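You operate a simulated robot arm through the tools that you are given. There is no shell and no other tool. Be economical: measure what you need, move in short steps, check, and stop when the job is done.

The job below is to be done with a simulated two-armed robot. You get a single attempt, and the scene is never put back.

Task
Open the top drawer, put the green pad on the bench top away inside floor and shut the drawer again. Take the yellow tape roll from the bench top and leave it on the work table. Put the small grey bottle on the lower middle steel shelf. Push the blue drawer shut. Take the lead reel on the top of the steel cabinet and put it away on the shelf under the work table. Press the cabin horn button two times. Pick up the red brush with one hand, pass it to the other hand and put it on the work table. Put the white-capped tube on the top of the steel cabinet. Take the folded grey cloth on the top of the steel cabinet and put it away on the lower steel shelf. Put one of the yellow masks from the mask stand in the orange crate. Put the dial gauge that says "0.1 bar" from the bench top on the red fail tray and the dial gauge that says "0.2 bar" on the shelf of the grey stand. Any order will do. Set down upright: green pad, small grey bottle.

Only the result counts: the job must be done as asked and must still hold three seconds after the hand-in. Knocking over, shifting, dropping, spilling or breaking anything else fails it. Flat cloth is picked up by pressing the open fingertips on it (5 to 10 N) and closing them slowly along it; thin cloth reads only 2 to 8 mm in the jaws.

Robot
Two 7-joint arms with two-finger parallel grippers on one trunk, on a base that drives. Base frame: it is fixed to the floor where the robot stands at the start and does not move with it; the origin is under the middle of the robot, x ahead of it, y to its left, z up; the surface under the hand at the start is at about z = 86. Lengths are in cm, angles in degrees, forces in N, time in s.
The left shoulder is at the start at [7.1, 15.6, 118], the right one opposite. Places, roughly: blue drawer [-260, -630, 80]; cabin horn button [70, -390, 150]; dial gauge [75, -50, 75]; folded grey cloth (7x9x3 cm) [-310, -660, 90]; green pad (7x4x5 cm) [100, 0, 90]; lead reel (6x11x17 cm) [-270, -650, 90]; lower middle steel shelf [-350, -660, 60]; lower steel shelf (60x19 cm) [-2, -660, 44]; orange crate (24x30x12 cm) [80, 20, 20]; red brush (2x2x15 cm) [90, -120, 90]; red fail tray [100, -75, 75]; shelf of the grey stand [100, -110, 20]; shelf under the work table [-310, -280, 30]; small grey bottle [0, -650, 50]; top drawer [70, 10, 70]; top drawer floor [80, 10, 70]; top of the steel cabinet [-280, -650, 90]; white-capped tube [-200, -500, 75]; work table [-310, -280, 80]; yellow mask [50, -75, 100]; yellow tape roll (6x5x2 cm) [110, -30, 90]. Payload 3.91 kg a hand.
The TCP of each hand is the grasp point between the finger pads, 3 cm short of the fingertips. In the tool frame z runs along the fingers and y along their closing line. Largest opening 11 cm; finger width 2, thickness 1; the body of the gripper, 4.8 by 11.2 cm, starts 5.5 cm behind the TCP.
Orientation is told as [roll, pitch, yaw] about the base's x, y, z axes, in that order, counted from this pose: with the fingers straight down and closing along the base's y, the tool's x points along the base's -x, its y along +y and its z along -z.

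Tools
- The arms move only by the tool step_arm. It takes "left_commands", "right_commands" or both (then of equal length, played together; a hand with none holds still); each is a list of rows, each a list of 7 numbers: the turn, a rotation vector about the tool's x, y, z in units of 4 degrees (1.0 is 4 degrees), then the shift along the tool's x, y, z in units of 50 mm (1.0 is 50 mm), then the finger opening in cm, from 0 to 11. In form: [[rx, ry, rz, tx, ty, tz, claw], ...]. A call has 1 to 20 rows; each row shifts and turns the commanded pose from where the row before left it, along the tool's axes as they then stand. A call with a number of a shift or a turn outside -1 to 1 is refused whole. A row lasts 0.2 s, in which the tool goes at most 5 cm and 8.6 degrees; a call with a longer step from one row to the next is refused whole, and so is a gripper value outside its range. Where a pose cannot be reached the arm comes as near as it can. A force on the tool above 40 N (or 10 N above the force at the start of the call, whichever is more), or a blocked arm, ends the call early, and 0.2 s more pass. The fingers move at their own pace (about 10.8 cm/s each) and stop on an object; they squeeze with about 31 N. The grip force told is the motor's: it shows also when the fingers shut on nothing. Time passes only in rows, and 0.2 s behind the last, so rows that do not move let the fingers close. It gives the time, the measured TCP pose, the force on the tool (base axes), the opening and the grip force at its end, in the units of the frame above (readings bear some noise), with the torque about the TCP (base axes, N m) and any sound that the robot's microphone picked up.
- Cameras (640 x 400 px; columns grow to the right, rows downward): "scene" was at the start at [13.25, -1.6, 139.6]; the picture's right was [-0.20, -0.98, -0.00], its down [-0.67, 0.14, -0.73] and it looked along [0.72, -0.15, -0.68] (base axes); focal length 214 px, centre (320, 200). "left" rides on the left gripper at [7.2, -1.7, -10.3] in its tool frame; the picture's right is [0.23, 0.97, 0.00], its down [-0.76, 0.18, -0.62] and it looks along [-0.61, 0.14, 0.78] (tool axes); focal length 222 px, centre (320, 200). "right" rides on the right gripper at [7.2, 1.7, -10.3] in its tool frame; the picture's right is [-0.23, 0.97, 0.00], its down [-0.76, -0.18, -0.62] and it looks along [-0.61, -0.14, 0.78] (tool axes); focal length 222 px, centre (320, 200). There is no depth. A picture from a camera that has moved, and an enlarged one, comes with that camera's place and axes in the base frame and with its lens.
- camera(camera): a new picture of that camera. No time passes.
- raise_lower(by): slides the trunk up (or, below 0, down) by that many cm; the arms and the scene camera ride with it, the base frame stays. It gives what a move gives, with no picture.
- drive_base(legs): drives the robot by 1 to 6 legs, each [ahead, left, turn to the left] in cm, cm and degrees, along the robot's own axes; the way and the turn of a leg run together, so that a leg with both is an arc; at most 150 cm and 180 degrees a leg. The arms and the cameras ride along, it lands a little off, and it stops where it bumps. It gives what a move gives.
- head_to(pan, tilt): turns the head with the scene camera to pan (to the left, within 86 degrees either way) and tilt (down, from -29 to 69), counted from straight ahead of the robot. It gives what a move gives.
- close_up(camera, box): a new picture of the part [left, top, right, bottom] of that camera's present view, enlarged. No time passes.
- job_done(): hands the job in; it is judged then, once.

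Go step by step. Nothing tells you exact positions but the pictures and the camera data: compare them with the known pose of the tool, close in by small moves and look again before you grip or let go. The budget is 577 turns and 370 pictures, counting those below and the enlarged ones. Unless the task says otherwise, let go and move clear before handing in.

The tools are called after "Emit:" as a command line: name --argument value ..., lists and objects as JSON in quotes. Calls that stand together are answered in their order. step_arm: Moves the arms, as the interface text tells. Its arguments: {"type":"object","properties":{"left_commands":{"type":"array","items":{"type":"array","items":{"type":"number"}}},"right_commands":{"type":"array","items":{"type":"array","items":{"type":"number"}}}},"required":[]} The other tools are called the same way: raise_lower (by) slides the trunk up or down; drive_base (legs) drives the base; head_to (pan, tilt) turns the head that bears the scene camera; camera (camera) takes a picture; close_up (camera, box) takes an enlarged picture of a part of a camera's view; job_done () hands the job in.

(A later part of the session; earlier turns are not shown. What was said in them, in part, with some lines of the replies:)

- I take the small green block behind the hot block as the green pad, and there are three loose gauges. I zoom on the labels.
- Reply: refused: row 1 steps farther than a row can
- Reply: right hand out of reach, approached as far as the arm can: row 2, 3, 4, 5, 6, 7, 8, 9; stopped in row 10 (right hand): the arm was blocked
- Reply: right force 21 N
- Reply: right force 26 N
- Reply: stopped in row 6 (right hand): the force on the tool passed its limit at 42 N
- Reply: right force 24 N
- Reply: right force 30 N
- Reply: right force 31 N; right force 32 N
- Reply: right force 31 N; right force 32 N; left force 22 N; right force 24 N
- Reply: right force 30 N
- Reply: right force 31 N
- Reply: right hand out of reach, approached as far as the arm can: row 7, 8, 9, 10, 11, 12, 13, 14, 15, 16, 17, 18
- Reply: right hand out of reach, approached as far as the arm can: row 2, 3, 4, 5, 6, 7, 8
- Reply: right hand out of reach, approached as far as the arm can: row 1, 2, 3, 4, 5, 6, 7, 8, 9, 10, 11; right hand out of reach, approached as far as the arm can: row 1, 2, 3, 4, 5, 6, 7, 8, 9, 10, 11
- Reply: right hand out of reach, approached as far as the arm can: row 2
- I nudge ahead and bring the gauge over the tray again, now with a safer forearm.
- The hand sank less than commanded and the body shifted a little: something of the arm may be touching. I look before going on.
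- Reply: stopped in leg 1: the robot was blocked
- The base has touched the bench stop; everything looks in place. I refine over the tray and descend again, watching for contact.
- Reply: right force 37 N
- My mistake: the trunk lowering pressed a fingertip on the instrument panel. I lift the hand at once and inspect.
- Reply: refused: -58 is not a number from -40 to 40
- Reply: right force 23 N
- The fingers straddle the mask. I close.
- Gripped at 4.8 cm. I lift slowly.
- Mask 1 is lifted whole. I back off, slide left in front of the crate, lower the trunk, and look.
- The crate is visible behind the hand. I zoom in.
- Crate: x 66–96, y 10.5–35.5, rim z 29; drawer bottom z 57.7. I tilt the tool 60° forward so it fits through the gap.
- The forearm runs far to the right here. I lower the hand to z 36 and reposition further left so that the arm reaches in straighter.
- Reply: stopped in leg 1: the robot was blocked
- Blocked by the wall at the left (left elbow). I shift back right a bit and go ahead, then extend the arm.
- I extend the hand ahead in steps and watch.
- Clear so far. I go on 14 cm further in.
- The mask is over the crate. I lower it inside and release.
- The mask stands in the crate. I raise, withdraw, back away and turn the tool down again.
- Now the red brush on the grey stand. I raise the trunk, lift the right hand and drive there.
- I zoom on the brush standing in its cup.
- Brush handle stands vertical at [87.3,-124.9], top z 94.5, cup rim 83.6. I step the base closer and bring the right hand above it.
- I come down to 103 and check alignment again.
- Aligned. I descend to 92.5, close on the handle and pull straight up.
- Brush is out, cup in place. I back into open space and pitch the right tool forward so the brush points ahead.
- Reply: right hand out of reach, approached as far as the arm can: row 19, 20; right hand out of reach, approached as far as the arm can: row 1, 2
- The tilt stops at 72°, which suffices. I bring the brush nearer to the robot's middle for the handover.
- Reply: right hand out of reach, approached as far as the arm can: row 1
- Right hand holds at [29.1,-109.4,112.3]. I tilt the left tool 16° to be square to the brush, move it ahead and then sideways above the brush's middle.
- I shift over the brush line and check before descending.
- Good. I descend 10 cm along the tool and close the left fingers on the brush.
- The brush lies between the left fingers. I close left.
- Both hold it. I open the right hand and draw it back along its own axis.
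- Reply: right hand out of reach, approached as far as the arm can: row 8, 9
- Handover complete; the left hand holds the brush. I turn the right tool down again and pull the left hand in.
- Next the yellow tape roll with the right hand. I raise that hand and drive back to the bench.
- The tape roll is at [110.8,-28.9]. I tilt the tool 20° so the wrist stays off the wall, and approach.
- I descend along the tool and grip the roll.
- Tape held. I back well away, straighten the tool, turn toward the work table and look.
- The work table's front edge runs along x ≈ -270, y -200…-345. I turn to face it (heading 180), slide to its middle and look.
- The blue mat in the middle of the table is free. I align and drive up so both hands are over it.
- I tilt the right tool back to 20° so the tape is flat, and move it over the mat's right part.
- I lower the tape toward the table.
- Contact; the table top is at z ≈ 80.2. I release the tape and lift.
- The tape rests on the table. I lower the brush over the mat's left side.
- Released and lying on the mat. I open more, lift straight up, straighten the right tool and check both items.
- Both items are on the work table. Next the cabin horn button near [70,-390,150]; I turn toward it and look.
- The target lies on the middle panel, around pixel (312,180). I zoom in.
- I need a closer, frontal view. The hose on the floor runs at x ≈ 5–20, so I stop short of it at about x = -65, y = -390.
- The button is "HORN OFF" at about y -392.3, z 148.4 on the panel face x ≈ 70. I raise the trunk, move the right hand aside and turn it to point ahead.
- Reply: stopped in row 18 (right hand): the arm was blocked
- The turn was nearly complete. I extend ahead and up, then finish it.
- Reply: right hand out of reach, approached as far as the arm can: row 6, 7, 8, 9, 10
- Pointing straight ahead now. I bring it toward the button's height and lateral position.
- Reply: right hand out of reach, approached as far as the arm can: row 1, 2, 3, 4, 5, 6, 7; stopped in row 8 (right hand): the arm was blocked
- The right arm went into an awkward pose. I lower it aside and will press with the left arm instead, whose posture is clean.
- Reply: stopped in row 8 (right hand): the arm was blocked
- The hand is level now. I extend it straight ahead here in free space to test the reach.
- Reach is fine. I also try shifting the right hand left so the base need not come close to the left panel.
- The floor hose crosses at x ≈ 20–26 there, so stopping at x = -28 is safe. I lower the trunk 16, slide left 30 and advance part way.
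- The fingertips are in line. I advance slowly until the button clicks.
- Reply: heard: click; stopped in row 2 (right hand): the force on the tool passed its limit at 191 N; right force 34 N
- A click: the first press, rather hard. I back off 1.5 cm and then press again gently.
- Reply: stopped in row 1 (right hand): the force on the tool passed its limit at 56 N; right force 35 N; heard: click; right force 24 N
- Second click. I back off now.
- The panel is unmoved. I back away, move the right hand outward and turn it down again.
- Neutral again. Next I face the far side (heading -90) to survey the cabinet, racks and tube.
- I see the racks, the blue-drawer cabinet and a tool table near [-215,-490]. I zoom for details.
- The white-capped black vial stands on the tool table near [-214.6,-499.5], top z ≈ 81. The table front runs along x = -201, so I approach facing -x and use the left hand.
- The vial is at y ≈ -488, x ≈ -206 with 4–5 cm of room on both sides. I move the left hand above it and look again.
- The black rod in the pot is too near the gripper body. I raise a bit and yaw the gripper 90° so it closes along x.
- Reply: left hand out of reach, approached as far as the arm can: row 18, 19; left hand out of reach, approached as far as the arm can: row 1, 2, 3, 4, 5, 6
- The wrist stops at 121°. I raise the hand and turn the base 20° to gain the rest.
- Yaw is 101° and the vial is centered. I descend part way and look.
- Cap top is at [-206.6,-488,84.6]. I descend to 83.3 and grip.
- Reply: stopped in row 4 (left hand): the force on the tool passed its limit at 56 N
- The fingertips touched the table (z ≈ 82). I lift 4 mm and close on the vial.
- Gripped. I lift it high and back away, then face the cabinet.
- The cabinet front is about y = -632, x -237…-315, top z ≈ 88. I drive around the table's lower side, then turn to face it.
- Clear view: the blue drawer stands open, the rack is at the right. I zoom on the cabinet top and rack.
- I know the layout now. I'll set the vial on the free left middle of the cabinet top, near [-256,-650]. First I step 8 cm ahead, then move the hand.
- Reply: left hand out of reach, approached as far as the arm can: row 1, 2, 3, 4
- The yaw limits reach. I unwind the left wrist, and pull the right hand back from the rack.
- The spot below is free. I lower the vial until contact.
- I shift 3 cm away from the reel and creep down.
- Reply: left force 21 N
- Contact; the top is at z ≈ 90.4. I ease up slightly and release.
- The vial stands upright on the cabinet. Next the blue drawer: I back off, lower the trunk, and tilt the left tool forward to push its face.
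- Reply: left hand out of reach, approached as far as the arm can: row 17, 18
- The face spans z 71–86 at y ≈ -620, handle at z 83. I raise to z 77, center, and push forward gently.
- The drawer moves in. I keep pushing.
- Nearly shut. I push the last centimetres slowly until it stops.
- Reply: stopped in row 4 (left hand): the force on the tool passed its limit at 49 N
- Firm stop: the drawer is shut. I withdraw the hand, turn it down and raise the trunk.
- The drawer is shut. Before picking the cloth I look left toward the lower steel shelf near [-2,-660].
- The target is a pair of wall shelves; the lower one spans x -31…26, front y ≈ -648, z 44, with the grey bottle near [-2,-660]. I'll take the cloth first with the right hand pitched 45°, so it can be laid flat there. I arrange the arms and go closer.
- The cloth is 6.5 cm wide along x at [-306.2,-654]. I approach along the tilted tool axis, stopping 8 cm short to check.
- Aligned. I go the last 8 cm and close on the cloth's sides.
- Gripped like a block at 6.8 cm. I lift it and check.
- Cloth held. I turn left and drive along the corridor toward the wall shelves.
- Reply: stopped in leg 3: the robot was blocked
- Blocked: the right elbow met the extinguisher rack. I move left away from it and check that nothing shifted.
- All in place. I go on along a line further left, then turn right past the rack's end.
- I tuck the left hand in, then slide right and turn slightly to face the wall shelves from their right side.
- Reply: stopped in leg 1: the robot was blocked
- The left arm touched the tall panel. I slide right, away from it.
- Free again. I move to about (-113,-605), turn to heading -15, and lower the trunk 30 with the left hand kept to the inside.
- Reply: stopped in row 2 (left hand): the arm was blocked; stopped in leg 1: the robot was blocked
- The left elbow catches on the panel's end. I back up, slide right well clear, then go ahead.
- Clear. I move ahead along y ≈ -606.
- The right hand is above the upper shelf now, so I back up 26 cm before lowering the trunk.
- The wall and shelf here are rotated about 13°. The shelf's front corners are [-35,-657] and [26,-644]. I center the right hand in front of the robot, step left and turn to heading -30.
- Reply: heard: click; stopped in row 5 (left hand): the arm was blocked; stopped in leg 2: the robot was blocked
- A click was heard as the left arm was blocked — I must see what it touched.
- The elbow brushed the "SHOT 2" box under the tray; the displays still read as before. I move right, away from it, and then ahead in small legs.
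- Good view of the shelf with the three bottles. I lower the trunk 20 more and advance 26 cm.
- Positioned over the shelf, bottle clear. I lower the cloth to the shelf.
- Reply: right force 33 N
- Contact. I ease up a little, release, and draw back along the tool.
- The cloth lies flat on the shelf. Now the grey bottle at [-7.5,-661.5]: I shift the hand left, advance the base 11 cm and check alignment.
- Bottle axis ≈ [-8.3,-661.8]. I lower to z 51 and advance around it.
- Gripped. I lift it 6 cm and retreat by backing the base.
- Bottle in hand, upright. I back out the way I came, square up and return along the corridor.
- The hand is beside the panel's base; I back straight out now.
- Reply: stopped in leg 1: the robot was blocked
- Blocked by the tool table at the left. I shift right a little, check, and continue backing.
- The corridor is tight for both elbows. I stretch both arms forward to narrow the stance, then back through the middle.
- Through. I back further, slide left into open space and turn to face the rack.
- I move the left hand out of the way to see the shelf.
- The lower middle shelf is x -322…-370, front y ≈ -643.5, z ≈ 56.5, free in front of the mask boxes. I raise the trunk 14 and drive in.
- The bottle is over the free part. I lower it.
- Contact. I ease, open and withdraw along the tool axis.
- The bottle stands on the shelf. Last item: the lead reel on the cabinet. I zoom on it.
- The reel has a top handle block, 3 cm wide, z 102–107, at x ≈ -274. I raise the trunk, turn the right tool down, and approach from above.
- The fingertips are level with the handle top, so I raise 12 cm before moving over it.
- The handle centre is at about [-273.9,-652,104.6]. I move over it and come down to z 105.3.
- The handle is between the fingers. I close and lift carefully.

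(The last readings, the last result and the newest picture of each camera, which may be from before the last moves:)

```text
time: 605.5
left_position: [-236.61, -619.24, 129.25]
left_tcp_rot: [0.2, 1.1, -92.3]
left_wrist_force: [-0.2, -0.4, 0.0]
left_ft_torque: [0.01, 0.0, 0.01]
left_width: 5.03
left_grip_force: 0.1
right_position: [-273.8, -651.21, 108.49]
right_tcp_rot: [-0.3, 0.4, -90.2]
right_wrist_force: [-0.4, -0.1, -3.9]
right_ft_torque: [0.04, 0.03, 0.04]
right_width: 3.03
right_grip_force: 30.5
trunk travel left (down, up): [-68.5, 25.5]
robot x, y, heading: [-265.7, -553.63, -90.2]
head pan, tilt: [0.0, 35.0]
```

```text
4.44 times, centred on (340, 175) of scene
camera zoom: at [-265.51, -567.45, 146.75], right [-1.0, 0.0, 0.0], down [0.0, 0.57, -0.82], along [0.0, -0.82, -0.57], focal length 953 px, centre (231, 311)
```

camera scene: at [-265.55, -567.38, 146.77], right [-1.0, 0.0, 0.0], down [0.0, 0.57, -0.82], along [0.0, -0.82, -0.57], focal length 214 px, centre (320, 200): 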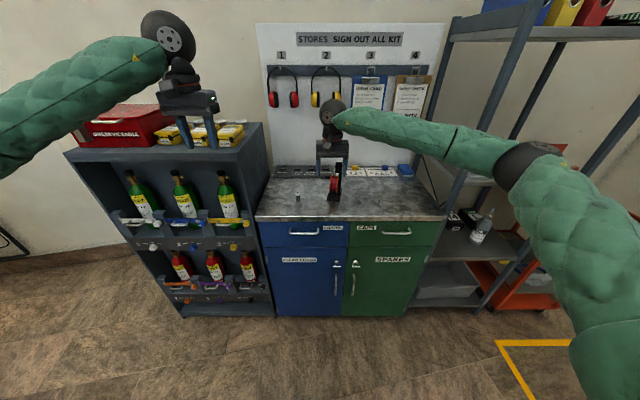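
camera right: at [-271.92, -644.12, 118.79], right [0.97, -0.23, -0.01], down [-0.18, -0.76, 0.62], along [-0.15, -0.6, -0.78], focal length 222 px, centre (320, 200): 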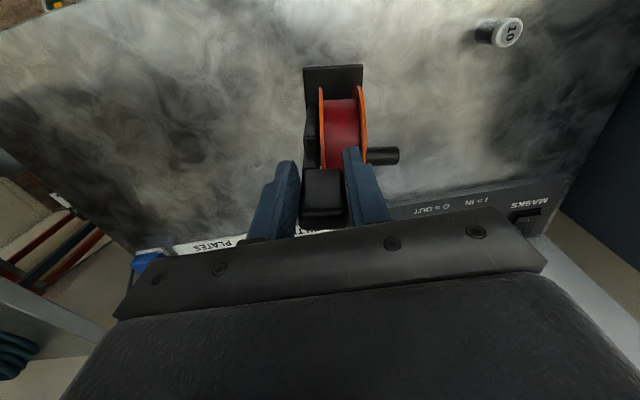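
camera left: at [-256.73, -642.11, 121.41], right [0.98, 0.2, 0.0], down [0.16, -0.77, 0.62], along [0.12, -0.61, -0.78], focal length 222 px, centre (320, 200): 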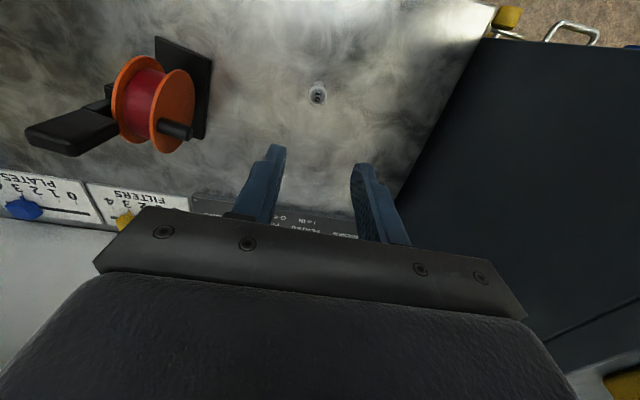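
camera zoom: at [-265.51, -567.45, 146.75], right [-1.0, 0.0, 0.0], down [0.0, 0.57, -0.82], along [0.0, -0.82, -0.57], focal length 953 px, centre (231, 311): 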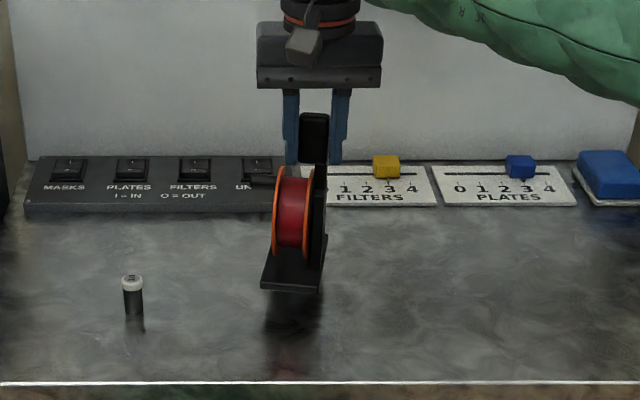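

The reel is lifted, light enough (0.4 kg). I raise it, back off, and drive around the tool table's far side toward the work table.

Emit:
step_arm --right_commands '[[0, 0, 0, 0, 0, -0.8, 1], [0, 0, 0, 0, 0, -0.8, 1], [0, 0, 0, 0, 0, -0.8, 1], [0, 0, 0, 0, 0, -0.6, 1]]'

Emit:
drive_base --legs '[[-35, 0, 0], [0, -48, 0], [-120, 0, 0], [0, 0, -90]]'

Emit:
head_to --pan -30 --tilt 25

Emit:
camera --camera "scene"

```text
time: 606.5
left_position: [-236.52, -619.12, 129.25]
left_tcp_rot: [0.2, 1.1, -92.3]
left_wrist_force: [-0.9, 0.2, 1.0]
left_ft_torque: [-0.02, 0.01, -0.02]
left_width: 5.01
left_grip_force: 0.0
right_position: [-273.61, -651.23, 123.52]
right_tcp_rot: [-0.4, 0.3, -90.3]
right_wrist_force: [-0.3, 1.3, -5.1]
right_ft_torque: [0.05, 0.04, -0.02]
right_width: 3.06
right_grip_force: 30.7
trunk travel left (down, up): [-68.5, 25.5]
robot x, y, heading: [-265.35, -553.43, -90.1]
head pan, tilt: [0.0, 35.0]
```

```text
time: 620.7
left_position: [-379.04, -427.27, 129.27]
left_tcp_rot: [0.2, 1.2, 177.2]
left_wrist_force: [-0.1, -0.4, -0.2]
left_ft_torque: [-0.03, -0.02, 0.0]
left_width: 5.02
left_grip_force: 0.0
right_position: [-410.82, -389.93, 123.39]
right_tcp_rot: [-0.3, 0.3, 179.4]
right_wrist_force: [-0.6, -0.5, -4.9]
right_ft_torque: [0.01, -0.06, 0.01]
right_width: 3.02
right_grip_force: 30.9
trunk travel left (down, up): [-68.5, 25.5]
robot x, y, heading: [-313.25, -398.58, 179.3]
head pan, tilt: [0.0, 35.0]
```

```text
time: 621.7
left_position: [-378.88, -427.25, 129.16]
left_tcp_rot: [0.2, 1.2, 177.1]
left_wrist_force: [0.3, -0.2, 0.6]
left_ft_torque: [-0.01, 0.02, -0.04]
left_width: 5.01
left_grip_force: 0.2
right_position: [-410.78, -389.96, 123.46]
right_tcp_rot: [-0.3, 0.3, 179.3]
right_wrist_force: [0.3, 0.6, -4.4]
right_ft_torque: [0.05, -0.09, 0.02]
right_width: 3.03
right_grip_force: 30.9
trunk travel left (down, up): [-68.5, 25.5]
robot x, y, heading: [-313.11, -398.77, 179.2]
head pan, tilt: [-30.0, 25.0]
```

```text
105 pictures are left
camera scene: at [-326.18, -394.05, 148.33], right [0.51, 0.86, 0.0], down [0.36, -0.22, -0.91], along [-0.78, 0.46, -0.42], focal length 214 px, centre (320, 200)
```

scene: 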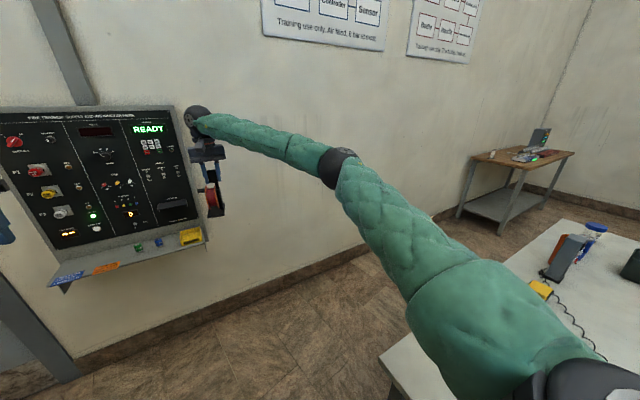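

Close to the wall panel but clear. I back straight away along y ≈ -392 and then slide in front of the work table.

Emit:
drive_base --legs '[[-25, 0, 0], [0, -8, 0.8], [-140, 0, 0], [0, -105, 0]]'

Emit:
head_to --pan 0 --tilt 25

Emit:
camera --camera "scene"

```text
time: 628.6
left_position: [-257.24, -416.17, 129.28]
left_tcp_rot: [0.3, 1.1, 170.4]
left_wrist_force: [-0.4, -0.9, -0.2]
left_ft_torque: [0.0, -0.01, 0.05]
left_width: 5.01
left_grip_force: 0.0
right_position: [-284.09, -375.46, 123.35]
right_tcp_rot: [-0.3, 0.2, 172.2]
right_wrist_force: [-0.7, -1.0, -4.8]
right_ft_torque: [0.03, -0.1, 0.0]
right_width: 3.03
right_grip_force: 31.3
trunk travel left (down, up): [-68.5, 25.5]
robot x, y, heading: [-188.67, -396.3, 171.9]
head pan, tilt: [-30.0, 25.0]
stopped in leg 3: the robot was blocked; the commanded pose is now the measured one
```

```text
time: 629.5
left_position: [-257.19, -416.22, 129.24]
left_tcp_rot: [0.2, 1.0, 170.1]
left_wrist_force: [-0.6, -0.4, 0.7]
left_ft_torque: [0.01, 0.04, 0.03]
left_width: 5.03
left_grip_force: 0.1
right_position: [-283.76, -375.02, 123.51]
right_tcp_rot: [-0.3, 0.3, 171.7]
right_wrist_force: [-0.6, 1.2, -5.0]
right_ft_torque: [0.02, -0.06, 0.0]
right_width: 3.03
right_grip_force: 30.9
trunk travel left (down, up): [-68.5, 25.5]
robot x, y, heading: [-188.17, -396.19, 171.8]
head pan, tilt: [0.0, 25.0]
```

```text
104 pictures are left
camera scene: at [-203.36, -394.12, 148.26], right [0.14, 0.99, 0.0], down [0.42, -0.06, -0.9], along [-0.89, 0.13, -0.43], focal length 214 px, centre (320, 200)
```

scene: 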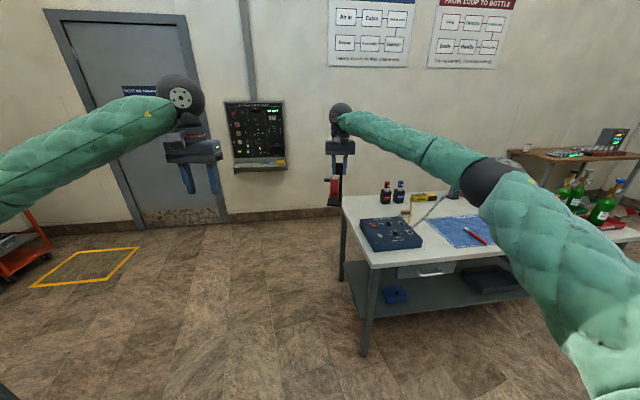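

Blocked again; I look to the left to see what is touching.

Emit:
head_to --pan 80 --tilt 30

Emit:
camera --camera "scene"

```text
time: 631.0
left_position: [-257.03, -416.21, 129.39]
left_tcp_rot: [0.3, 1.2, 169.9]
left_wrist_force: [-0.4, 0.0, -0.6]
left_ft_torque: [-0.02, 0.0, 0.0]
left_width: 5.03
left_grip_force: 0.0
right_position: [-283.59, -375.0, 123.53]
right_tcp_rot: [-0.4, 0.2, 171.8]
right_wrist_force: [0.6, 0.2, -4.4]
right_ft_torque: [0.03, -0.05, -0.01]
right_width: 3.01
right_grip_force: 30.1
trunk travel left (down, up): [-68.5, 25.5]
robot x, y, heading: [-188.72, -396.61, 171.9]
head pan, tilt: [80.0, 30.0]
```

```text
103 pictures are left
camera scene: at [-197.0, -404.07, 147.54], right [-0.95, 0.31, -0.01], down [0.16, 0.47, -0.87], along [-0.27, -0.82, -0.5], focal length 214 px, centre (320, 200)
```

scene: 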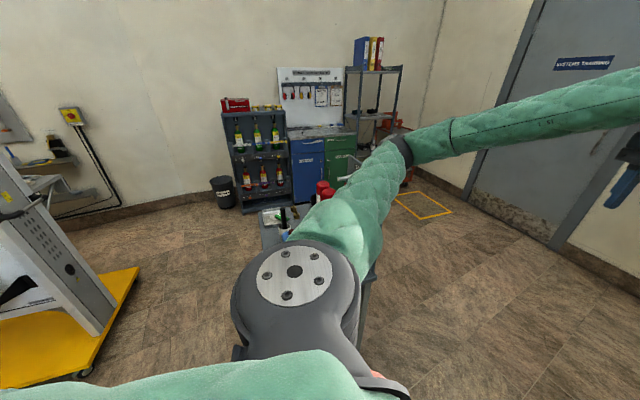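

Emit:
drive_base --legs '[[0, -14, 0]]'

Emit:
camera --camera "scene"

```text
time: 632.4
left_position: [-254.57, -402.65, 129.45]
left_tcp_rot: [0.2, 0.9, 170.4]
left_wrist_force: [-0.6, -0.2, -0.7]
left_ft_torque: [0.03, 0.02, 0.02]
left_width: 5.01
left_grip_force: 0.0
right_position: [-281.37, -361.42, 123.98]
right_tcp_rot: [-0.4, 0.0, 172.0]
right_wrist_force: [0.1, 0.1, -4.3]
right_ft_torque: [0.04, -0.12, -0.01]
right_width: 3.01
right_grip_force: 31.1
trunk travel left (down, up): [-68.5, 25.5]
robot x, y, heading: [-186.95, -382.12, 171.9]
head pan, tilt: [80.0, 30.0]
```

```text
102 pictures are left
camera scene: at [-194.44, -390.05, 147.54], right [-0.95, 0.31, 0.0], down [0.15, 0.48, -0.87], along [-0.27, -0.82, -0.5], focal length 214 px, centre (320, 200)
```

scene: 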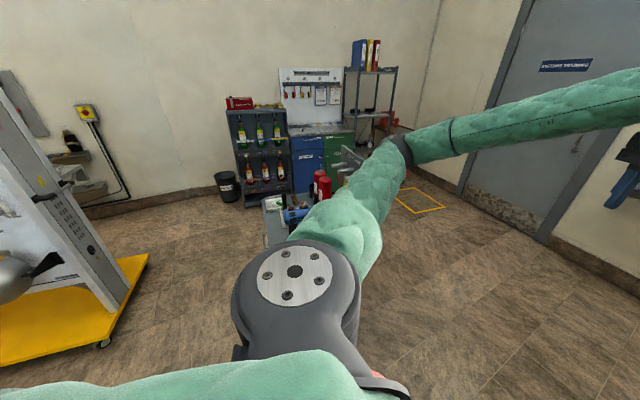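

Emit:
close_up --camera "scene" --box '[240, 140, 400, 260]'

Emit:
drive_base --legs '[[-28, -10, 8]]'

Emit:
camera --camera "scene"

```text
3.33 times, centred on (320, 200) of scene
camera zoom: at [-194.44, -390.05, 147.54], right [-0.95, 0.31, 0.0], down [0.15, 0.48, -0.87], along [-0.27, -0.82, -0.5], focal length 715 px, centre (320, 200)
```

zoom: 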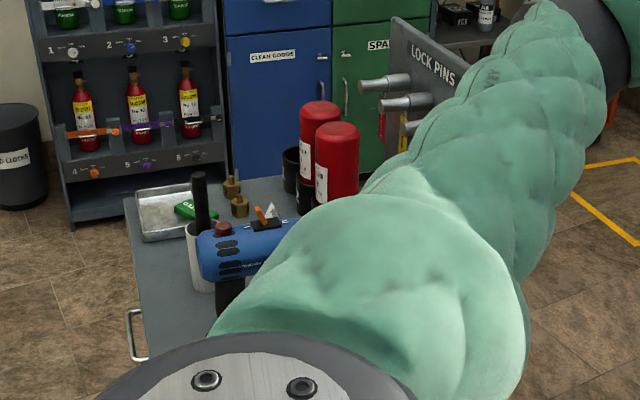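

```text
time: 634.4
left_position: [-222.38, -403.52, 129.47]
left_tcp_rot: [0.2, 0.9, 178.2]
left_wrist_force: [-1.0, -0.2, 0.6]
left_ft_torque: [-0.03, -0.01, 0.01]
left_width: 5.02
left_grip_force: 0.1
right_position: [-254.79, -366.49, 124.02]
right_tcp_rot: [-0.4, 0.0, 180.0]
right_wrist_force: [-0.5, 0.2, -5.4]
right_ft_torque: [0.02, -0.07, -0.04]
right_width: 3.03
right_grip_force: 31.0
trunk travel left (down, up): [-68.5, 25.5]
robot x, y, heading: [-158.07, -374.61, 179.8]
head pan, tilt: [80.0, 30.0]
```

```text
100 pictures are left
camera scene: at [-164.58, -383.03, 147.53], right [-0.98, 0.17, 0.0], down [0.09, 0.49, -0.87], along [-0.15, -0.85, -0.5], focal length 214 px, centre (320, 200)
```

scene: 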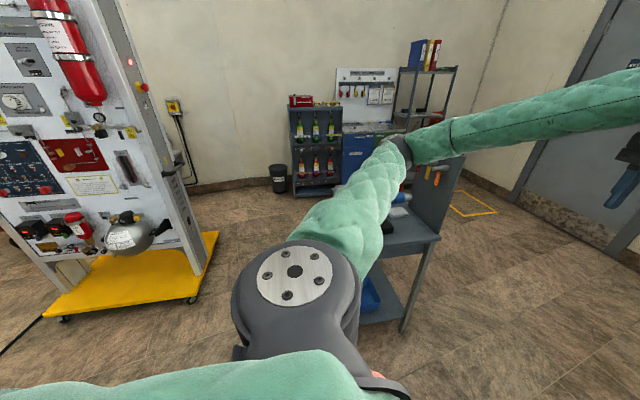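

The drill and board still stand. I slide on to the middle of the work table and verify the tool table from there.

Emit:
drive_base --legs '[[0, -80, 0]]'

Emit:
close_up --camera "scene" --box '[300, 120, 480, 260]'

Emit:
head_to --pan 0 --tilt 25

Emit:
camera --camera "scene"

```text
time: 638.7
left_position: [-222.7, -324.53, 129.44]
left_tcp_rot: [0.2, 1.0, 179.5]
left_wrist_force: [-0.4, 0.8, -0.2]
left_ft_torque: [0.0, 0.01, -0.02]
left_width: 5.0
left_grip_force: 0.1
right_position: [-255.7, -288.16, 123.93]
right_tcp_rot: [-0.4, 0.0, -178.7]
right_wrist_force: [0.0, 0.3, -5.4]
right_ft_torque: [0.01, -0.08, 0.02]
right_width: 3.01
right_grip_force: 31.0
trunk travel left (down, up): [-68.5, 25.5]
robot x, y, heading: [-158.72, -293.87, -178.8]
head pan, tilt: [80.0, 30.0]
```

```text
2.86 times, centred on (390, 190) of scene
camera zoom: at [-165.36, -302.56, 147.54], right [-0.99, 0.15, 0.0], down [0.08, 0.49, -0.87], along [-0.13, -0.86, -0.5], focal length 613 px, centre (120, 229)
```

zoom: 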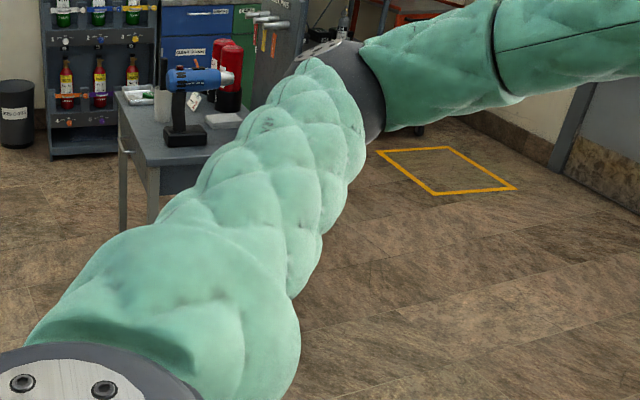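

```text
time: 640.2
left_position: [-222.68, -324.51, 129.52]
left_tcp_rot: [0.2, 0.8, 179.6]
left_wrist_force: [-0.6, 0.0, 0.7]
left_ft_torque: [0.02, -0.01, 0.0]
left_width: 5.04
left_grip_force: 0.0
right_position: [-255.82, -288.2, 123.97]
right_tcp_rot: [-0.3, 0.0, -178.7]
right_wrist_force: [0.1, -0.2, -4.7]
right_ft_torque: [0.05, -0.08, -0.04]
right_width: 3.01
right_grip_force: 31.1
trunk travel left (down, up): [-68.5, 25.5]
robot x, y, heading: [-158.96, -293.81, -178.5]
head pan, tilt: [0.0, 25.0]
```

```text
98 pictures are left
camera scene: at [-173.21, -293.87, 148.33], right [-0.02, 1.0, 0.0], down [0.42, 0.01, -0.91], along [-0.91, -0.02, -0.42], focal length 214 px, centre (320, 200)
```

scene: 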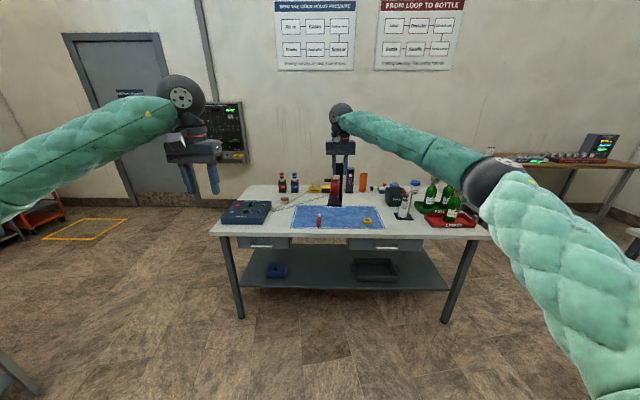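

The tool table is fine, and brush and tape lie on the work table. The shelf's middle (y ≈ -297) is free between the two boxes, and between the drawers above. I tuck the left hand, lower the trunk and look.

Emit:
step_arm --left_commands '[[0, 0, 0, 0.8, 0, 0, 5], [0, 0, 0, 0.8, 0, 0, 5], [0, 0, 0, 0.8, 0, 0, 5]]'

Emit:
raise_lower --by -40

Emit:
raise_lower --by -26

Emit:
drive_base --legs '[[0, 10, -1.3]]'

Emit:
camera --camera "scene"

Emit:
camera --camera "right"

```text
time: 641.0
left_position: [-210.59, -324.42, 129.78]
left_tcp_rot: [0.2, 1.0, 179.6]
left_wrist_force: [-0.3, 0.4, 0.4]
left_ft_torque: [0.0, 0.0, -0.01]
left_width: 5.04
left_grip_force: 0.1
right_position: [-255.72, -288.13, 124.11]
right_tcp_rot: [-0.4, -0.1, -178.7]
right_wrist_force: [0.4, -0.3, -4.7]
right_ft_torque: [0.05, -0.07, 0.0]
right_width: 3.03
right_grip_force: 31.3
trunk travel left (down, up): [-68.5, 25.5]
robot x, y, heading: [-158.69, -293.63, -178.9]
head pan, tilt: [0.0, 25.0]
```

```text
time: 644.9
left_position: [-210.74, -324.58, 89.96]
left_tcp_rot: [0.1, 0.9, 179.5]
left_wrist_force: [0.5, 0.1, -0.8]
left_ft_torque: [-0.01, 0.03, -0.02]
left_width: 5.01
left_grip_force: 0.0
right_position: [-255.87, -288.3, 83.92]
right_tcp_rot: [-0.4, 0.0, -178.7]
right_wrist_force: [0.3, -0.3, -4.7]
right_ft_torque: [0.06, -0.1, -0.01]
right_width: 3.03
right_grip_force: 31.1
trunk travel left (down, up): [-28.5, 65.5]
robot x, y, heading: [-159.15, -293.55, -178.8]
head pan, tilt: [0.0, 25.0]
```

```text
time: 647.5
left_position: [-210.66, -324.53, 63.85]
left_tcp_rot: [0.2, 0.9, 179.5]
left_wrist_force: [-0.3, -1.0, -0.8]
left_ft_torque: [0.01, 0.01, 0.0]
left_width: 5.0
left_grip_force: 0.1
right_position: [-255.79, -288.31, 57.84]
right_tcp_rot: [-0.4, 0.0, -178.7]
right_wrist_force: [-0.8, -0.5, -4.5]
right_ft_torque: [0.04, -0.11, -0.01]
right_width: 2.99
right_grip_force: 30.6
trunk travel left (down, up): [-2.5, 91.5]
robot x, y, heading: [-159.01, -293.4, -178.6]
head pan, tilt: [0.0, 25.0]
```

```text
time: 648.7
left_position: [-211.29, -333.33, 63.76]
left_tcp_rot: [0.2, 0.9, 178.4]
left_wrist_force: [0.9, 0.1, 0.2]
left_ft_torque: [0.02, -0.01, 0.03]
left_width: 5.04
left_grip_force: 0.1
right_position: [-255.54, -295.89, 57.97]
right_tcp_rot: [-0.4, -0.1, 180.1]
right_wrist_force: [-0.4, 0.9, -4.2]
right_ft_torque: [0.05, -0.08, -0.01]
right_width: 3.0
right_grip_force: 31.0
trunk travel left (down, up): [-2.5, 91.5]
robot x, y, heading: [-158.64, -303.22, -180.0]
head pan, tilt: [0.0, 25.0]
```

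```text
97 pictures are left
camera scene: at [-173.02, -303.51, 82.33], right [0.0, 1.0, 0.0], down [0.42, 0.0, -0.91], along [-0.91, 0.0, -0.42], focal length 214 px, centre (320, 200)
```

scene: 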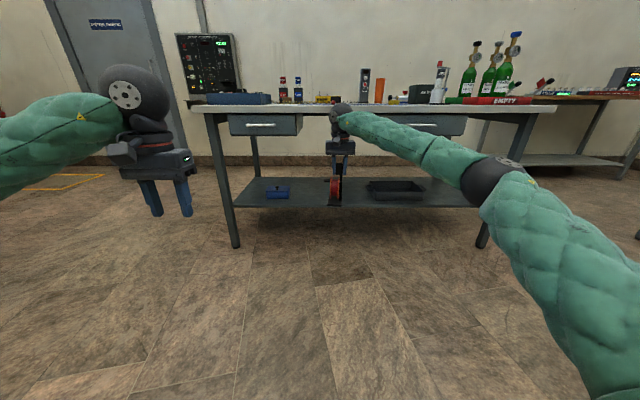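

```text
96 pictures are left
camera right: at [-248.16, -297.74, 68.32], right [-0.23, -0.97, -0.01], down [-0.76, 0.17, 0.62], along [-0.61, 0.15, -0.78], focal length 222 px, centre (320, 200)
```

right: 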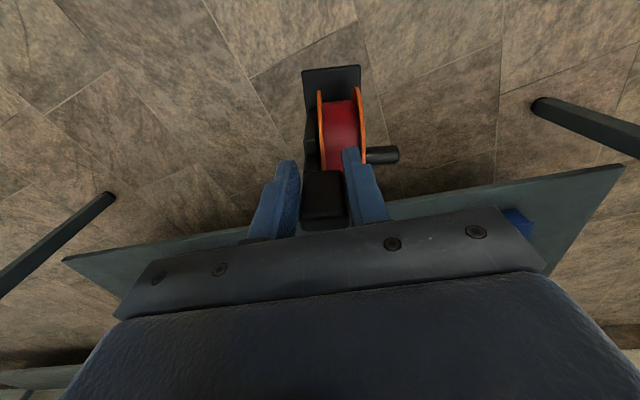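

Gap between the drawers is y -312…-279; the hand is centred. I lower to z 50.5 and drive in, in two steps.

Emit:
step_arm --right_commands '[[0, 0, 0, 0, 0, 0.5, 1], [0, 0, 0, 0, 0, 0.5, 1], [0, 0, 0, 0, 0, 0.5, 1]]'

Emit:
drive_base --legs '[[22, 0, 0]]'

Emit:
camera --camera "scene"

Emit:
camera --camera "right"

```text
time: 649.5
left_position: [-211.22, -333.37, 63.81]
left_tcp_rot: [0.2, 0.9, 178.2]
left_wrist_force: [0.1, -0.4, 0.8]
left_ft_torque: [0.05, 0.02, 0.05]
left_width: 5.02
left_grip_force: 0.1
right_position: [-255.46, -295.84, 50.31]
right_tcp_rot: [-0.4, 0.0, 179.9]
right_wrist_force: [-0.4, 1.4, -6.1]
right_ft_torque: [-0.02, -0.11, -0.01]
right_width: 2.97
right_grip_force: 31.2
trunk travel left (down, up): [-2.5, 91.5]
robot x, y, heading: [-158.85, -303.53, -180.2]
head pan, tilt: [0.0, 25.0]
```

```text
time: 651.2
left_position: [-233.43, -333.24, 63.82]
left_tcp_rot: [0.1, 0.9, 178.1]
left_wrist_force: [-0.3, -0.4, 0.1]
left_ft_torque: [0.02, -0.01, -0.02]
left_width: 4.99
left_grip_force: 0.1
right_position: [-277.57, -295.8, 50.39]
right_tcp_rot: [-0.4, -0.1, 179.9]
right_wrist_force: [-0.2, -0.2, -4.4]
right_ft_torque: [0.0, -0.05, 0.05]
right_width: 3.0
right_grip_force: 30.6
trunk travel left (down, up): [-2.5, 91.5]
robot x, y, heading: [-180.66, -303.28, 179.8]
head pan, tilt: [0.0, 25.0]
```

```text
95 pictures are left
camera scene: at [-195.19, -303.5, 82.32], right [0.0, 1.0, 0.0], down [0.42, 0.0, -0.91], along [-0.91, 0.0, -0.42], focal length 214 px, centre (320, 200)
```

scene: 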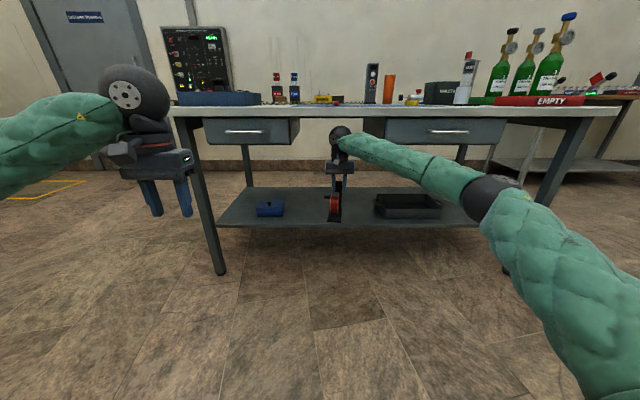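

```text
94 pictures are left
camera right: at [-270.35, -297.57, 60.71], right [-0.23, -0.97, -0.01], down [-0.76, 0.17, 0.62], along [-0.61, 0.15, -0.78], focal length 222 px, centre (320, 200)
```

right: 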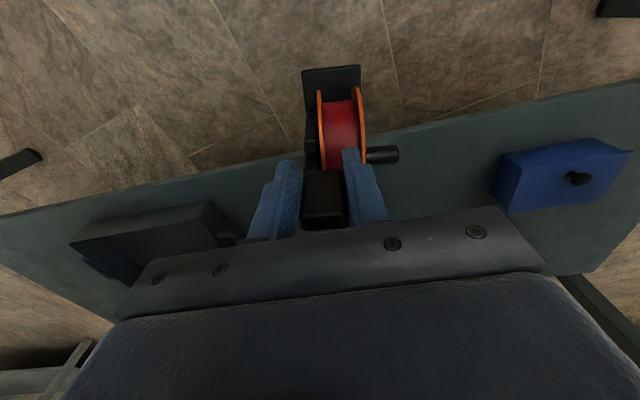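

I shift 5 cm left to keep the forearm clear of the right drawer, lower slightly, and go the last 16 cm in.

Emit:
drive_base --legs '[[0, 5, 0]]'

Emit:
step_arm --right_commands '[[0, 0, 0, 0, 0, 0.3, 1], [0, 0, 0, 0, 0, 0.12, 1]]'

Emit:
drive_base --legs '[[9, 0, 0]]'

Emit:
camera --camera "scene"

Emit:
camera --camera "right"

```text
time: 652.1
left_position: [-233.41, -338.36, 63.77]
left_tcp_rot: [0.3, 0.8, 178.2]
left_wrist_force: [-0.7, 0.5, -0.3]
left_ft_torque: [0.02, -0.03, 0.02]
left_width: 4.99
left_grip_force: 0.1
right_position: [-277.66, -300.82, 50.36]
right_tcp_rot: [-0.4, 0.0, 179.9]
right_wrist_force: [0.3, 0.7, -4.5]
right_ft_torque: [0.01, -0.08, 0.01]
right_width: 3.0
right_grip_force: 31.3
trunk travel left (down, up): [-2.5, 91.5]
robot x, y, heading: [-180.85, -308.72, 180.4]
head pan, tilt: [0.0, 25.0]
```

```text
time: 652.7
left_position: [-233.42, -338.29, 63.71]
left_tcp_rot: [0.2, 1.0, 178.3]
left_wrist_force: [0.1, 0.3, -0.9]
left_ft_torque: [0.02, -0.01, 0.0]
left_width: 5.0
left_grip_force: 0.1
right_position: [-277.69, -300.97, 48.19]
right_tcp_rot: [-0.4, 0.1, 179.9]
right_wrist_force: [-0.1, -0.1, -4.4]
right_ft_torque: [0.02, -0.07, -0.02]
right_width: 3.0
right_grip_force: 31.3
trunk travel left (down, up): [-2.5, 91.5]
robot x, y, heading: [-180.76, -308.44, 180.1]
head pan, tilt: [0.0, 25.0]
```

```text
time: 653.8
left_position: [-242.65, -338.31, 63.8]
left_tcp_rot: [0.3, 0.9, 178.2]
left_wrist_force: [-0.6, -0.4, 0.9]
left_ft_torque: [0.01, 0.01, 0.0]
left_width: 5.01
left_grip_force: 0.0
right_position: [-286.76, -300.93, 48.12]
right_tcp_rot: [-0.3, -0.1, 180.0]
right_wrist_force: [-0.2, 0.4, -4.6]
right_ft_torque: [0.02, -0.09, 0.03]
right_width: 3.01
right_grip_force: 31.2
trunk travel left (down, up): [-2.5, 91.5]
robot x, y, heading: [-190.15, -308.57, 180.1]
head pan, tilt: [0.0, 25.0]
```

```text
93 pictures are left
camera scene: at [-204.3, -308.56, 82.32], right [0.0, 1.0, 0.0], down [0.42, 0.0, -0.91], along [-0.91, 0.0, -0.42], focal length 214 px, centre (320, 200)
```

scene: 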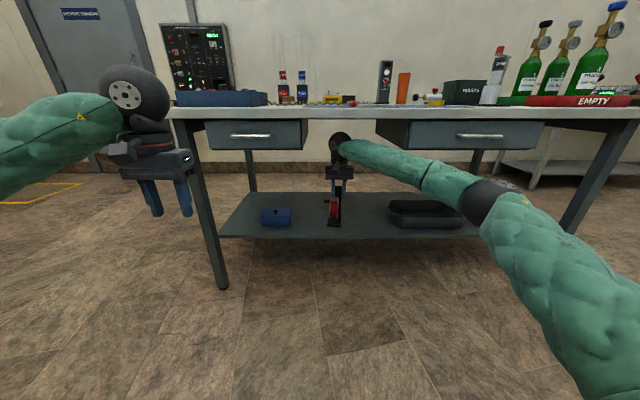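

```text
92 pictures are left
camera right: at [-279.46, -302.71, 58.54], right [-0.23, -0.97, -0.01], down [-0.76, 0.17, 0.62], along [-0.61, 0.15, -0.78], focal length 222 px, centre (320, 200)
```

right: 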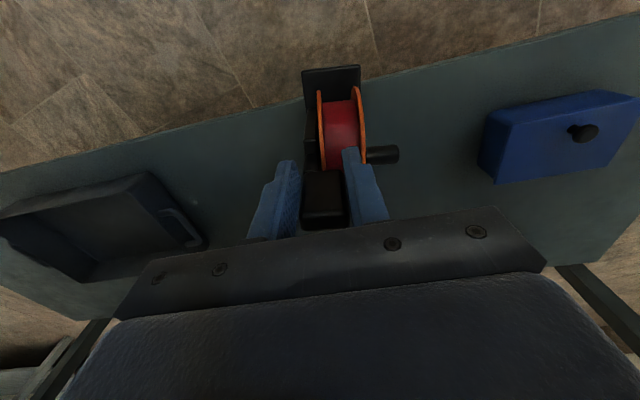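

Emit:
drive_base --legs '[[10, 0, 0]]'

Emit:
camera --camera "right"

Emit:
close_up --camera "scene" --box '[220, 90, 440, 260]'

```text
time: 655.0
left_position: [-252.72, -338.34, 63.55]
left_tcp_rot: [0.2, 1.0, 178.1]
left_wrist_force: [-0.1, -0.2, 0.4]
left_ft_torque: [0.0, 0.03, 0.01]
left_width: 5.02
left_grip_force: 0.0
right_position: [-296.72, -301.09, 47.47]
right_tcp_rot: [-0.4, 0.3, -179.9]
right_wrist_force: [-0.1, 0.3, -4.0]
right_ft_torque: [0.06, -0.08, -0.01]
right_width: 3.03
right_grip_force: 31.1
trunk travel left (down, up): [-2.5, 91.5]
robot x, y, heading: [-200.17, -308.7, 180.0]
head pan, tilt: [0.0, 25.0]
```

```text
91 pictures are left
camera right: at [-289.51, -302.9, 57.85], right [-0.23, -0.97, -0.01], down [-0.77, 0.17, 0.62], along [-0.6, 0.15, -0.78], focal length 222 px, centre (320, 200)
```

right: 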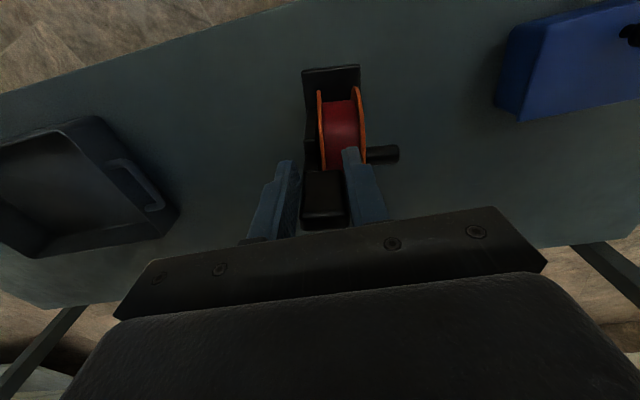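

```text
2.35 times, centred on (330, 175) of scene
camera zoom: at [-214.49, -308.58, 82.18], right [0.0, 1.0, 0.0], down [0.43, 0.0, -0.9], along [-0.9, 0.0, -0.43], focal length 505 px, centre (296, 259)
```

zoom: 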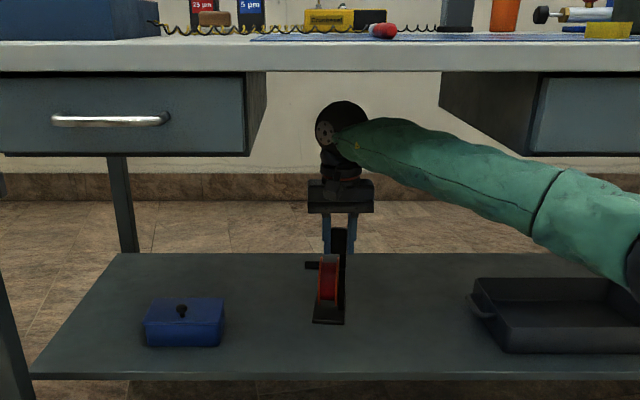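

Well placed over the shelf. I creep down to contact.

Emit:
step_arm --right_commands '[[0, 0, 0, 0, 0, 0.08, 1], [0, 0, 0, 0, 0, 0.06, 1], [0, 0, 0, 0, 0, 0.06, 1]]'

```text
time: 655.8
left_position: [-252.62, -338.24, 63.82]
left_tcp_rot: [0.2, 0.9, 178.1]
left_wrist_force: [0.4, -0.1, 0.5]
left_ft_torque: [-0.01, -0.01, 0.03]
left_width: 5.01
left_grip_force: 0.0
right_position: [-296.71, -301.12, 46.78]
right_tcp_rot: [-0.5, 0.4, -180.0]
right_wrist_force: [-0.5, -0.2, -4.8]
right_ft_torque: [0.02, -0.07, 0.0]
right_width: 3.0
right_grip_force: 30.7
trunk travel left (down, up): [-2.5, 91.5]
robot x, y, heading: [-200.19, -308.78, 180.2]
head pan, tilt: [0.0, 25.0]
```

Emit:
step_arm --right_commands '[[0, 0, 0, 0, 0, 0.06, 1], [0, 0, 0, 0, 0, 0.06, 1], [0, 0, 0, 0, 0, 0.06, 1]]'

```text
time: 656.6
left_position: [-252.55, -338.41, 63.81]
left_tcp_rot: [0.2, 0.8, 178.1]
left_wrist_force: [0.1, 0.5, -0.5]
left_ft_torque: [-0.03, 0.01, 0.02]
left_width: 4.99
left_grip_force: 0.0
right_position: [-296.7, -301.13, 45.83]
right_tcp_rot: [-0.5, 0.3, -179.9]
right_wrist_force: [0.7, -0.7, -4.7]
right_ft_torque: [0.0, -0.04, 0.0]
right_width: 3.01
right_grip_force: 31.3
trunk travel left (down, up): [-2.5, 91.5]
robot x, y, heading: [-199.96, -309.08, 180.0]
head pan, tilt: [0.0, 25.0]
```

Emit:
step_arm --right_commands '[[0, 0, 0, 0, 0, 0.06, 1], [0, 0, 0, 0, 0, 0.06, 1], [0, 0, 0, 0, 0, 0.06, 1]]'

Emit:
close_up --camera "scene" --box '[220, 90, 440, 260]'

```text
time: 657.4
left_position: [-252.43, -338.5, 63.87]
left_tcp_rot: [0.2, 0.9, 178.1]
left_wrist_force: [-0.2, -0.1, 0.2]
left_ft_torque: [0.01, -0.02, 0.02]
left_width: 5.01
left_grip_force: 0.1
right_position: [-296.56, -301.11, 44.87]
right_tcp_rot: [-0.5, 0.2, -180.0]
right_wrist_force: [0.2, -0.5, -4.8]
right_ft_torque: [0.02, -0.1, 0.0]
right_width: 2.98
right_grip_force: 30.5
trunk travel left (down, up): [-2.5, 91.5]
robot x, y, heading: [-199.98, -308.77, 180.1]
head pan, tilt: [0.0, 25.0]
```

```text
2.35 times, centred on (330, 175) of scene
camera zoom: at [-214.33, -308.59, 82.33], right [0.0, 1.0, 0.0], down [0.42, 0.0, -0.91], along [-0.91, 0.0, -0.42], focal length 505 px, centre (296, 259)
```

zoom: 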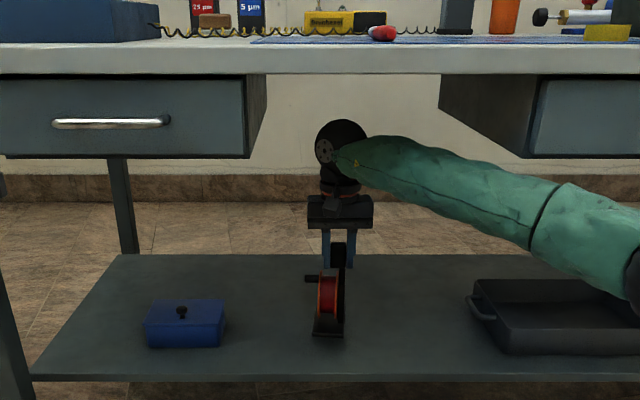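

Emit:
step_arm --right_commands '[[0, 0, 0, 0, 0, 0.06, 1], [0, 0, 0, 0, 0, 0.06, 1], [0, 0, 0, 0, 0, 0.06, 1], [0, 0, 0, 0, 0, 0.06, 1]]'

```text
time: 658.4
left_position: [-252.52, -338.31, 63.8]
left_tcp_rot: [0.2, 0.9, 178.1]
left_wrist_force: [0.2, 0.7, -0.1]
left_ft_torque: [-0.03, 0.04, 0.03]
left_width: 5.02
left_grip_force: 0.1
right_position: [-296.74, -301.12, 43.8]
right_tcp_rot: [-0.6, 0.2, -180.0]
right_wrist_force: [0.3, 0.1, -4.8]
right_ft_torque: [0.05, -0.05, 0.02]
right_width: 3.0
right_grip_force: 30.6
trunk travel left (down, up): [-2.5, 91.5]
robot x, y, heading: [-200.13, -308.63, 179.7]
head pan, tilt: [0.0, 25.0]
```

Emit:
step_arm --right_commands '[[0, 0, 0, 0, 0, 0.06, 1], [0, 0, 0, 0, 0, 0.06, 1], [0, 0, 0, 0, 0, 0.06, 1], [0, 0, 0, 0, 0, 0.06, 1]]'

```text
time: 659.4
left_position: [-252.57, -338.32, 63.74]
left_tcp_rot: [0.2, 1.0, 178.2]
left_wrist_force: [0.2, 0.0, 0.5]
left_ft_torque: [0.0, 0.01, 0.02]
left_width: 4.99
left_grip_force: 0.0
right_position: [-296.71, -301.17, 42.62]
right_tcp_rot: [-0.5, 0.2, -179.9]
right_wrist_force: [-0.4, 0.3, -5.5]
right_ft_torque: [0.02, -0.07, 0.03]
right_width: 3.0
right_grip_force: 31.2
trunk travel left (down, up): [-2.5, 91.5]
robot x, y, heading: [-200.26, -309.26, 179.9]
head pan, tilt: [0.0, 25.0]
```

Emit:
step_arm --right_commands '[[0, 0, 0, 0, 0, 0.06, 1], [0, 0, 0, 0, 0, 0.06, 1], [0, 0, 0, 0, 0, 0.06, 1], [0, 0, 0, 0, 0, 0.06, 1]]'

Emit:
close_up --camera "scene" --box '[220, 90, 440, 260]'

```text
time: 660.4
left_position: [-252.39, -338.3, 63.99]
left_tcp_rot: [0.2, 0.7, 178.2]
left_wrist_force: [0.4, -0.1, 0.0]
left_ft_torque: [0.01, 0.01, 0.01]
left_width: 5.02
left_grip_force: 0.0
right_position: [-296.6, -301.03, 41.62]
right_tcp_rot: [-0.5, 0.0, -180.0]
right_wrist_force: [1.5, 0.3, 5.1]
right_ft_torque: [-0.29, -0.61, 0.09]
right_width: 3.0
right_grip_force: 30.8
trunk travel left (down, up): [-2.5, 91.5]
robot x, y, heading: [-200.23, -308.77, 179.9]
head pan, tilt: [0.0, 25.0]
```

```text
2.35 times, centred on (330, 175) of scene
camera zoom: at [-214.27, -308.58, 82.37], right [0.0, 1.0, 0.0], down [0.42, 0.0, -0.91], along [-0.91, 0.0, -0.42], focal length 505 px, centre (296, 259)
```

zoom: 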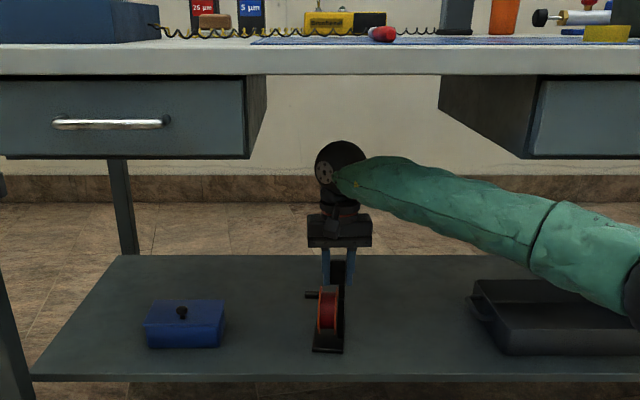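

Contact. I release the handle and lift clear.

Emit:
step_arm --right_commands '[[0, 0, 0, 0, 0, 0.02, 1], [0, 0, 0, 0, 0, 0, 3.4], [0, 0, 0, 0, 0, 0, 4.5], [0, 0, 0, 0, 0, 0, 6], [0, 0, 0, 0, 0, -0.3, 6], [0, 0, 0, 0, 0, -0.5, 6], [0, 0, 0, 0, 0, -0.5, 6]]'

Emit:
camera --camera "right"

Emit:
drive_base --legs '[[-40, 0, 0]]'

Emit:
camera --camera "scene"

```text
time: 662.0
left_position: [-252.58, -338.26, 63.71]
left_tcp_rot: [0.2, 0.9, 178.1]
left_wrist_force: [0.1, -0.1, -0.3]
left_ft_torque: [0.05, 0.03, -0.01]
left_width: 5.01
left_grip_force: 0.1
right_position: [-296.49, -301.17, 47.49]
right_tcp_rot: [-0.6, 0.4, -179.8]
right_wrist_force: [0.3, 0.3, 0.3]
right_ft_torque: [0.02, 0.02, -0.01]
right_width: 5.99
right_grip_force: 0.0
trunk travel left (down, up): [-2.5, 91.5]
robot x, y, heading: [-200.1, -309.06, 179.9]
head pan, tilt: [0.0, 25.0]
```

```text
87 pictures are left
camera right: at [-289.2, -302.88, 57.79], right [-0.22, -0.97, -0.01], down [-0.77, 0.17, 0.62], along [-0.6, 0.15, -0.79], focal length 222 px, centre (320, 200)
```

right: 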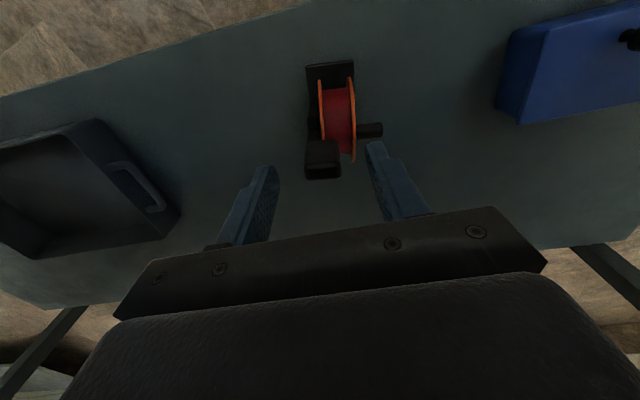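

```text
time: 664.5
left_position: [-213.03, -338.32, 63.86]
left_tcp_rot: [0.2, 1.0, 178.1]
left_wrist_force: [0.2, 0.6, -0.3]
left_ft_torque: [-0.01, 0.04, 0.02]
left_width: 5.03
left_grip_force: 0.0
right_position: [-256.91, -300.98, 47.95]
right_tcp_rot: [-0.4, 0.3, 179.9]
right_wrist_force: [-0.4, 0.1, 0.1]
right_ft_torque: [0.04, -0.02, 0.0]
right_width: 6.01
right_grip_force: 0.0
trunk travel left (down, up): [-2.5, 91.5]
robot x, y, heading: [-160.66, -308.84, 179.9]
head pan, tilt: [0.0, 25.0]
```

```text
86 pictures are left
camera scene: at [-174.79, -308.63, 82.34], right [0.0, 1.0, 0.0], down [0.42, 0.0, -0.91], along [-0.91, 0.0, -0.42], focal length 214 px, centre (320, 200)
```

scene: 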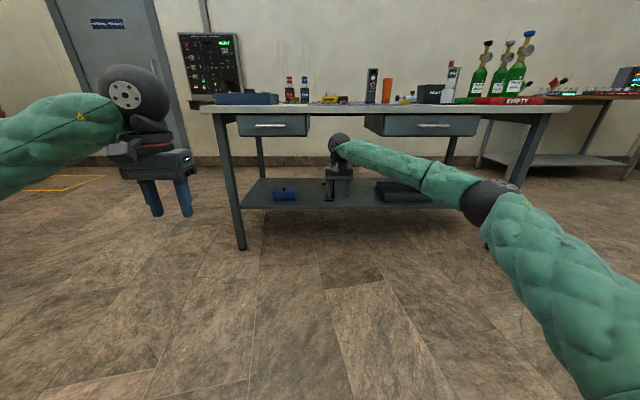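

Emit:
close_up --camera "scene" --box '[250, 70, 470, 220]'

Emit:
raise_lower --by 40

Emit:
camera --camera "scene"

```text
2.67 times, centred on (360, 145) of scene
camera zoom: at [-174.79, -308.63, 82.34], right [0.0, 1.0, 0.0], down [0.42, 0.0, -0.91], along [-0.91, 0.0, -0.42], focal length 572 px, centre (213, 347)
```

zoom: 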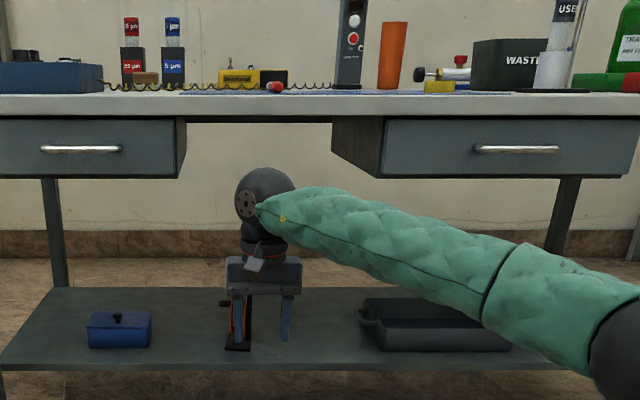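

```text
time: 668.3
left_position: [-213.23, -338.23, 103.82]
left_tcp_rot: [0.2, 0.9, 178.0]
left_wrist_force: [1.0, 0.0, 0.8]
left_ft_torque: [-0.01, -0.01, 0.01]
left_width: 5.0
left_grip_force: 0.1
right_position: [-257.06, -300.96, 87.76]
right_tcp_rot: [-0.5, 0.2, 179.9]
right_wrist_force: [0.1, -0.2, 0.5]
right_ft_torque: [-0.02, 0.02, 0.02]
right_width: 6.01
right_grip_force: 0.1
trunk travel left (down, up): [-42.5, 51.5]
robot x, y, heading: [-160.62, -308.71, 179.7]
head pan, tilt: [0.0, 25.0]
```

```text
84 pictures are left
camera scene: at [-174.83, -308.64, 122.33], right [0.0, 1.0, 0.0], down [0.42, 0.0, -0.91], along [-0.91, 0.0, -0.42], focal length 214 px, centre (320, 200)
```

scene: 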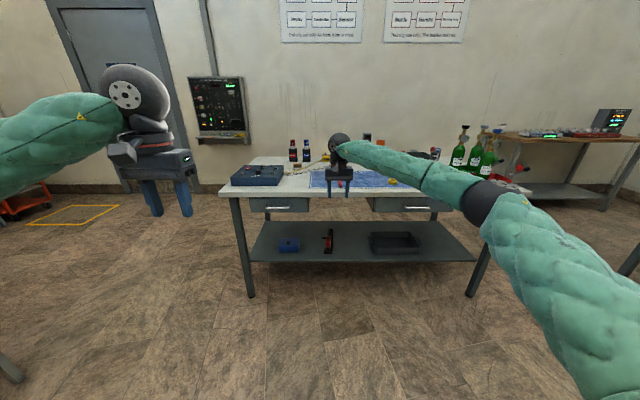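

The reel stands on the shelf under the work table, and the tape and brush lie on top. Every item on the list has been handled and both hands are clear, so I hand in.

Emit:
job_done

```text
The job is handed in.
```

I handed the job in with all twelve tasks carried out and both hands empty and clear; the result has not been reported back to me.

- **Unintended button press:** My left elbow pressed something by the "SHOT 2" box on the panel near the wall shelves, and I heard a click. The panel's readings looked unchanged afterwards.
- **Contacts:** The robot also bumped the bench, the extinguisher rack, that same panel and the tool table, and a fingertip pressed on a bench instrument panel. I saw nothing moved or knocked over in any of these cases.
- **Horn button:** I heard two clicks, one per press. The first press was much harder than intended, at 191 N.
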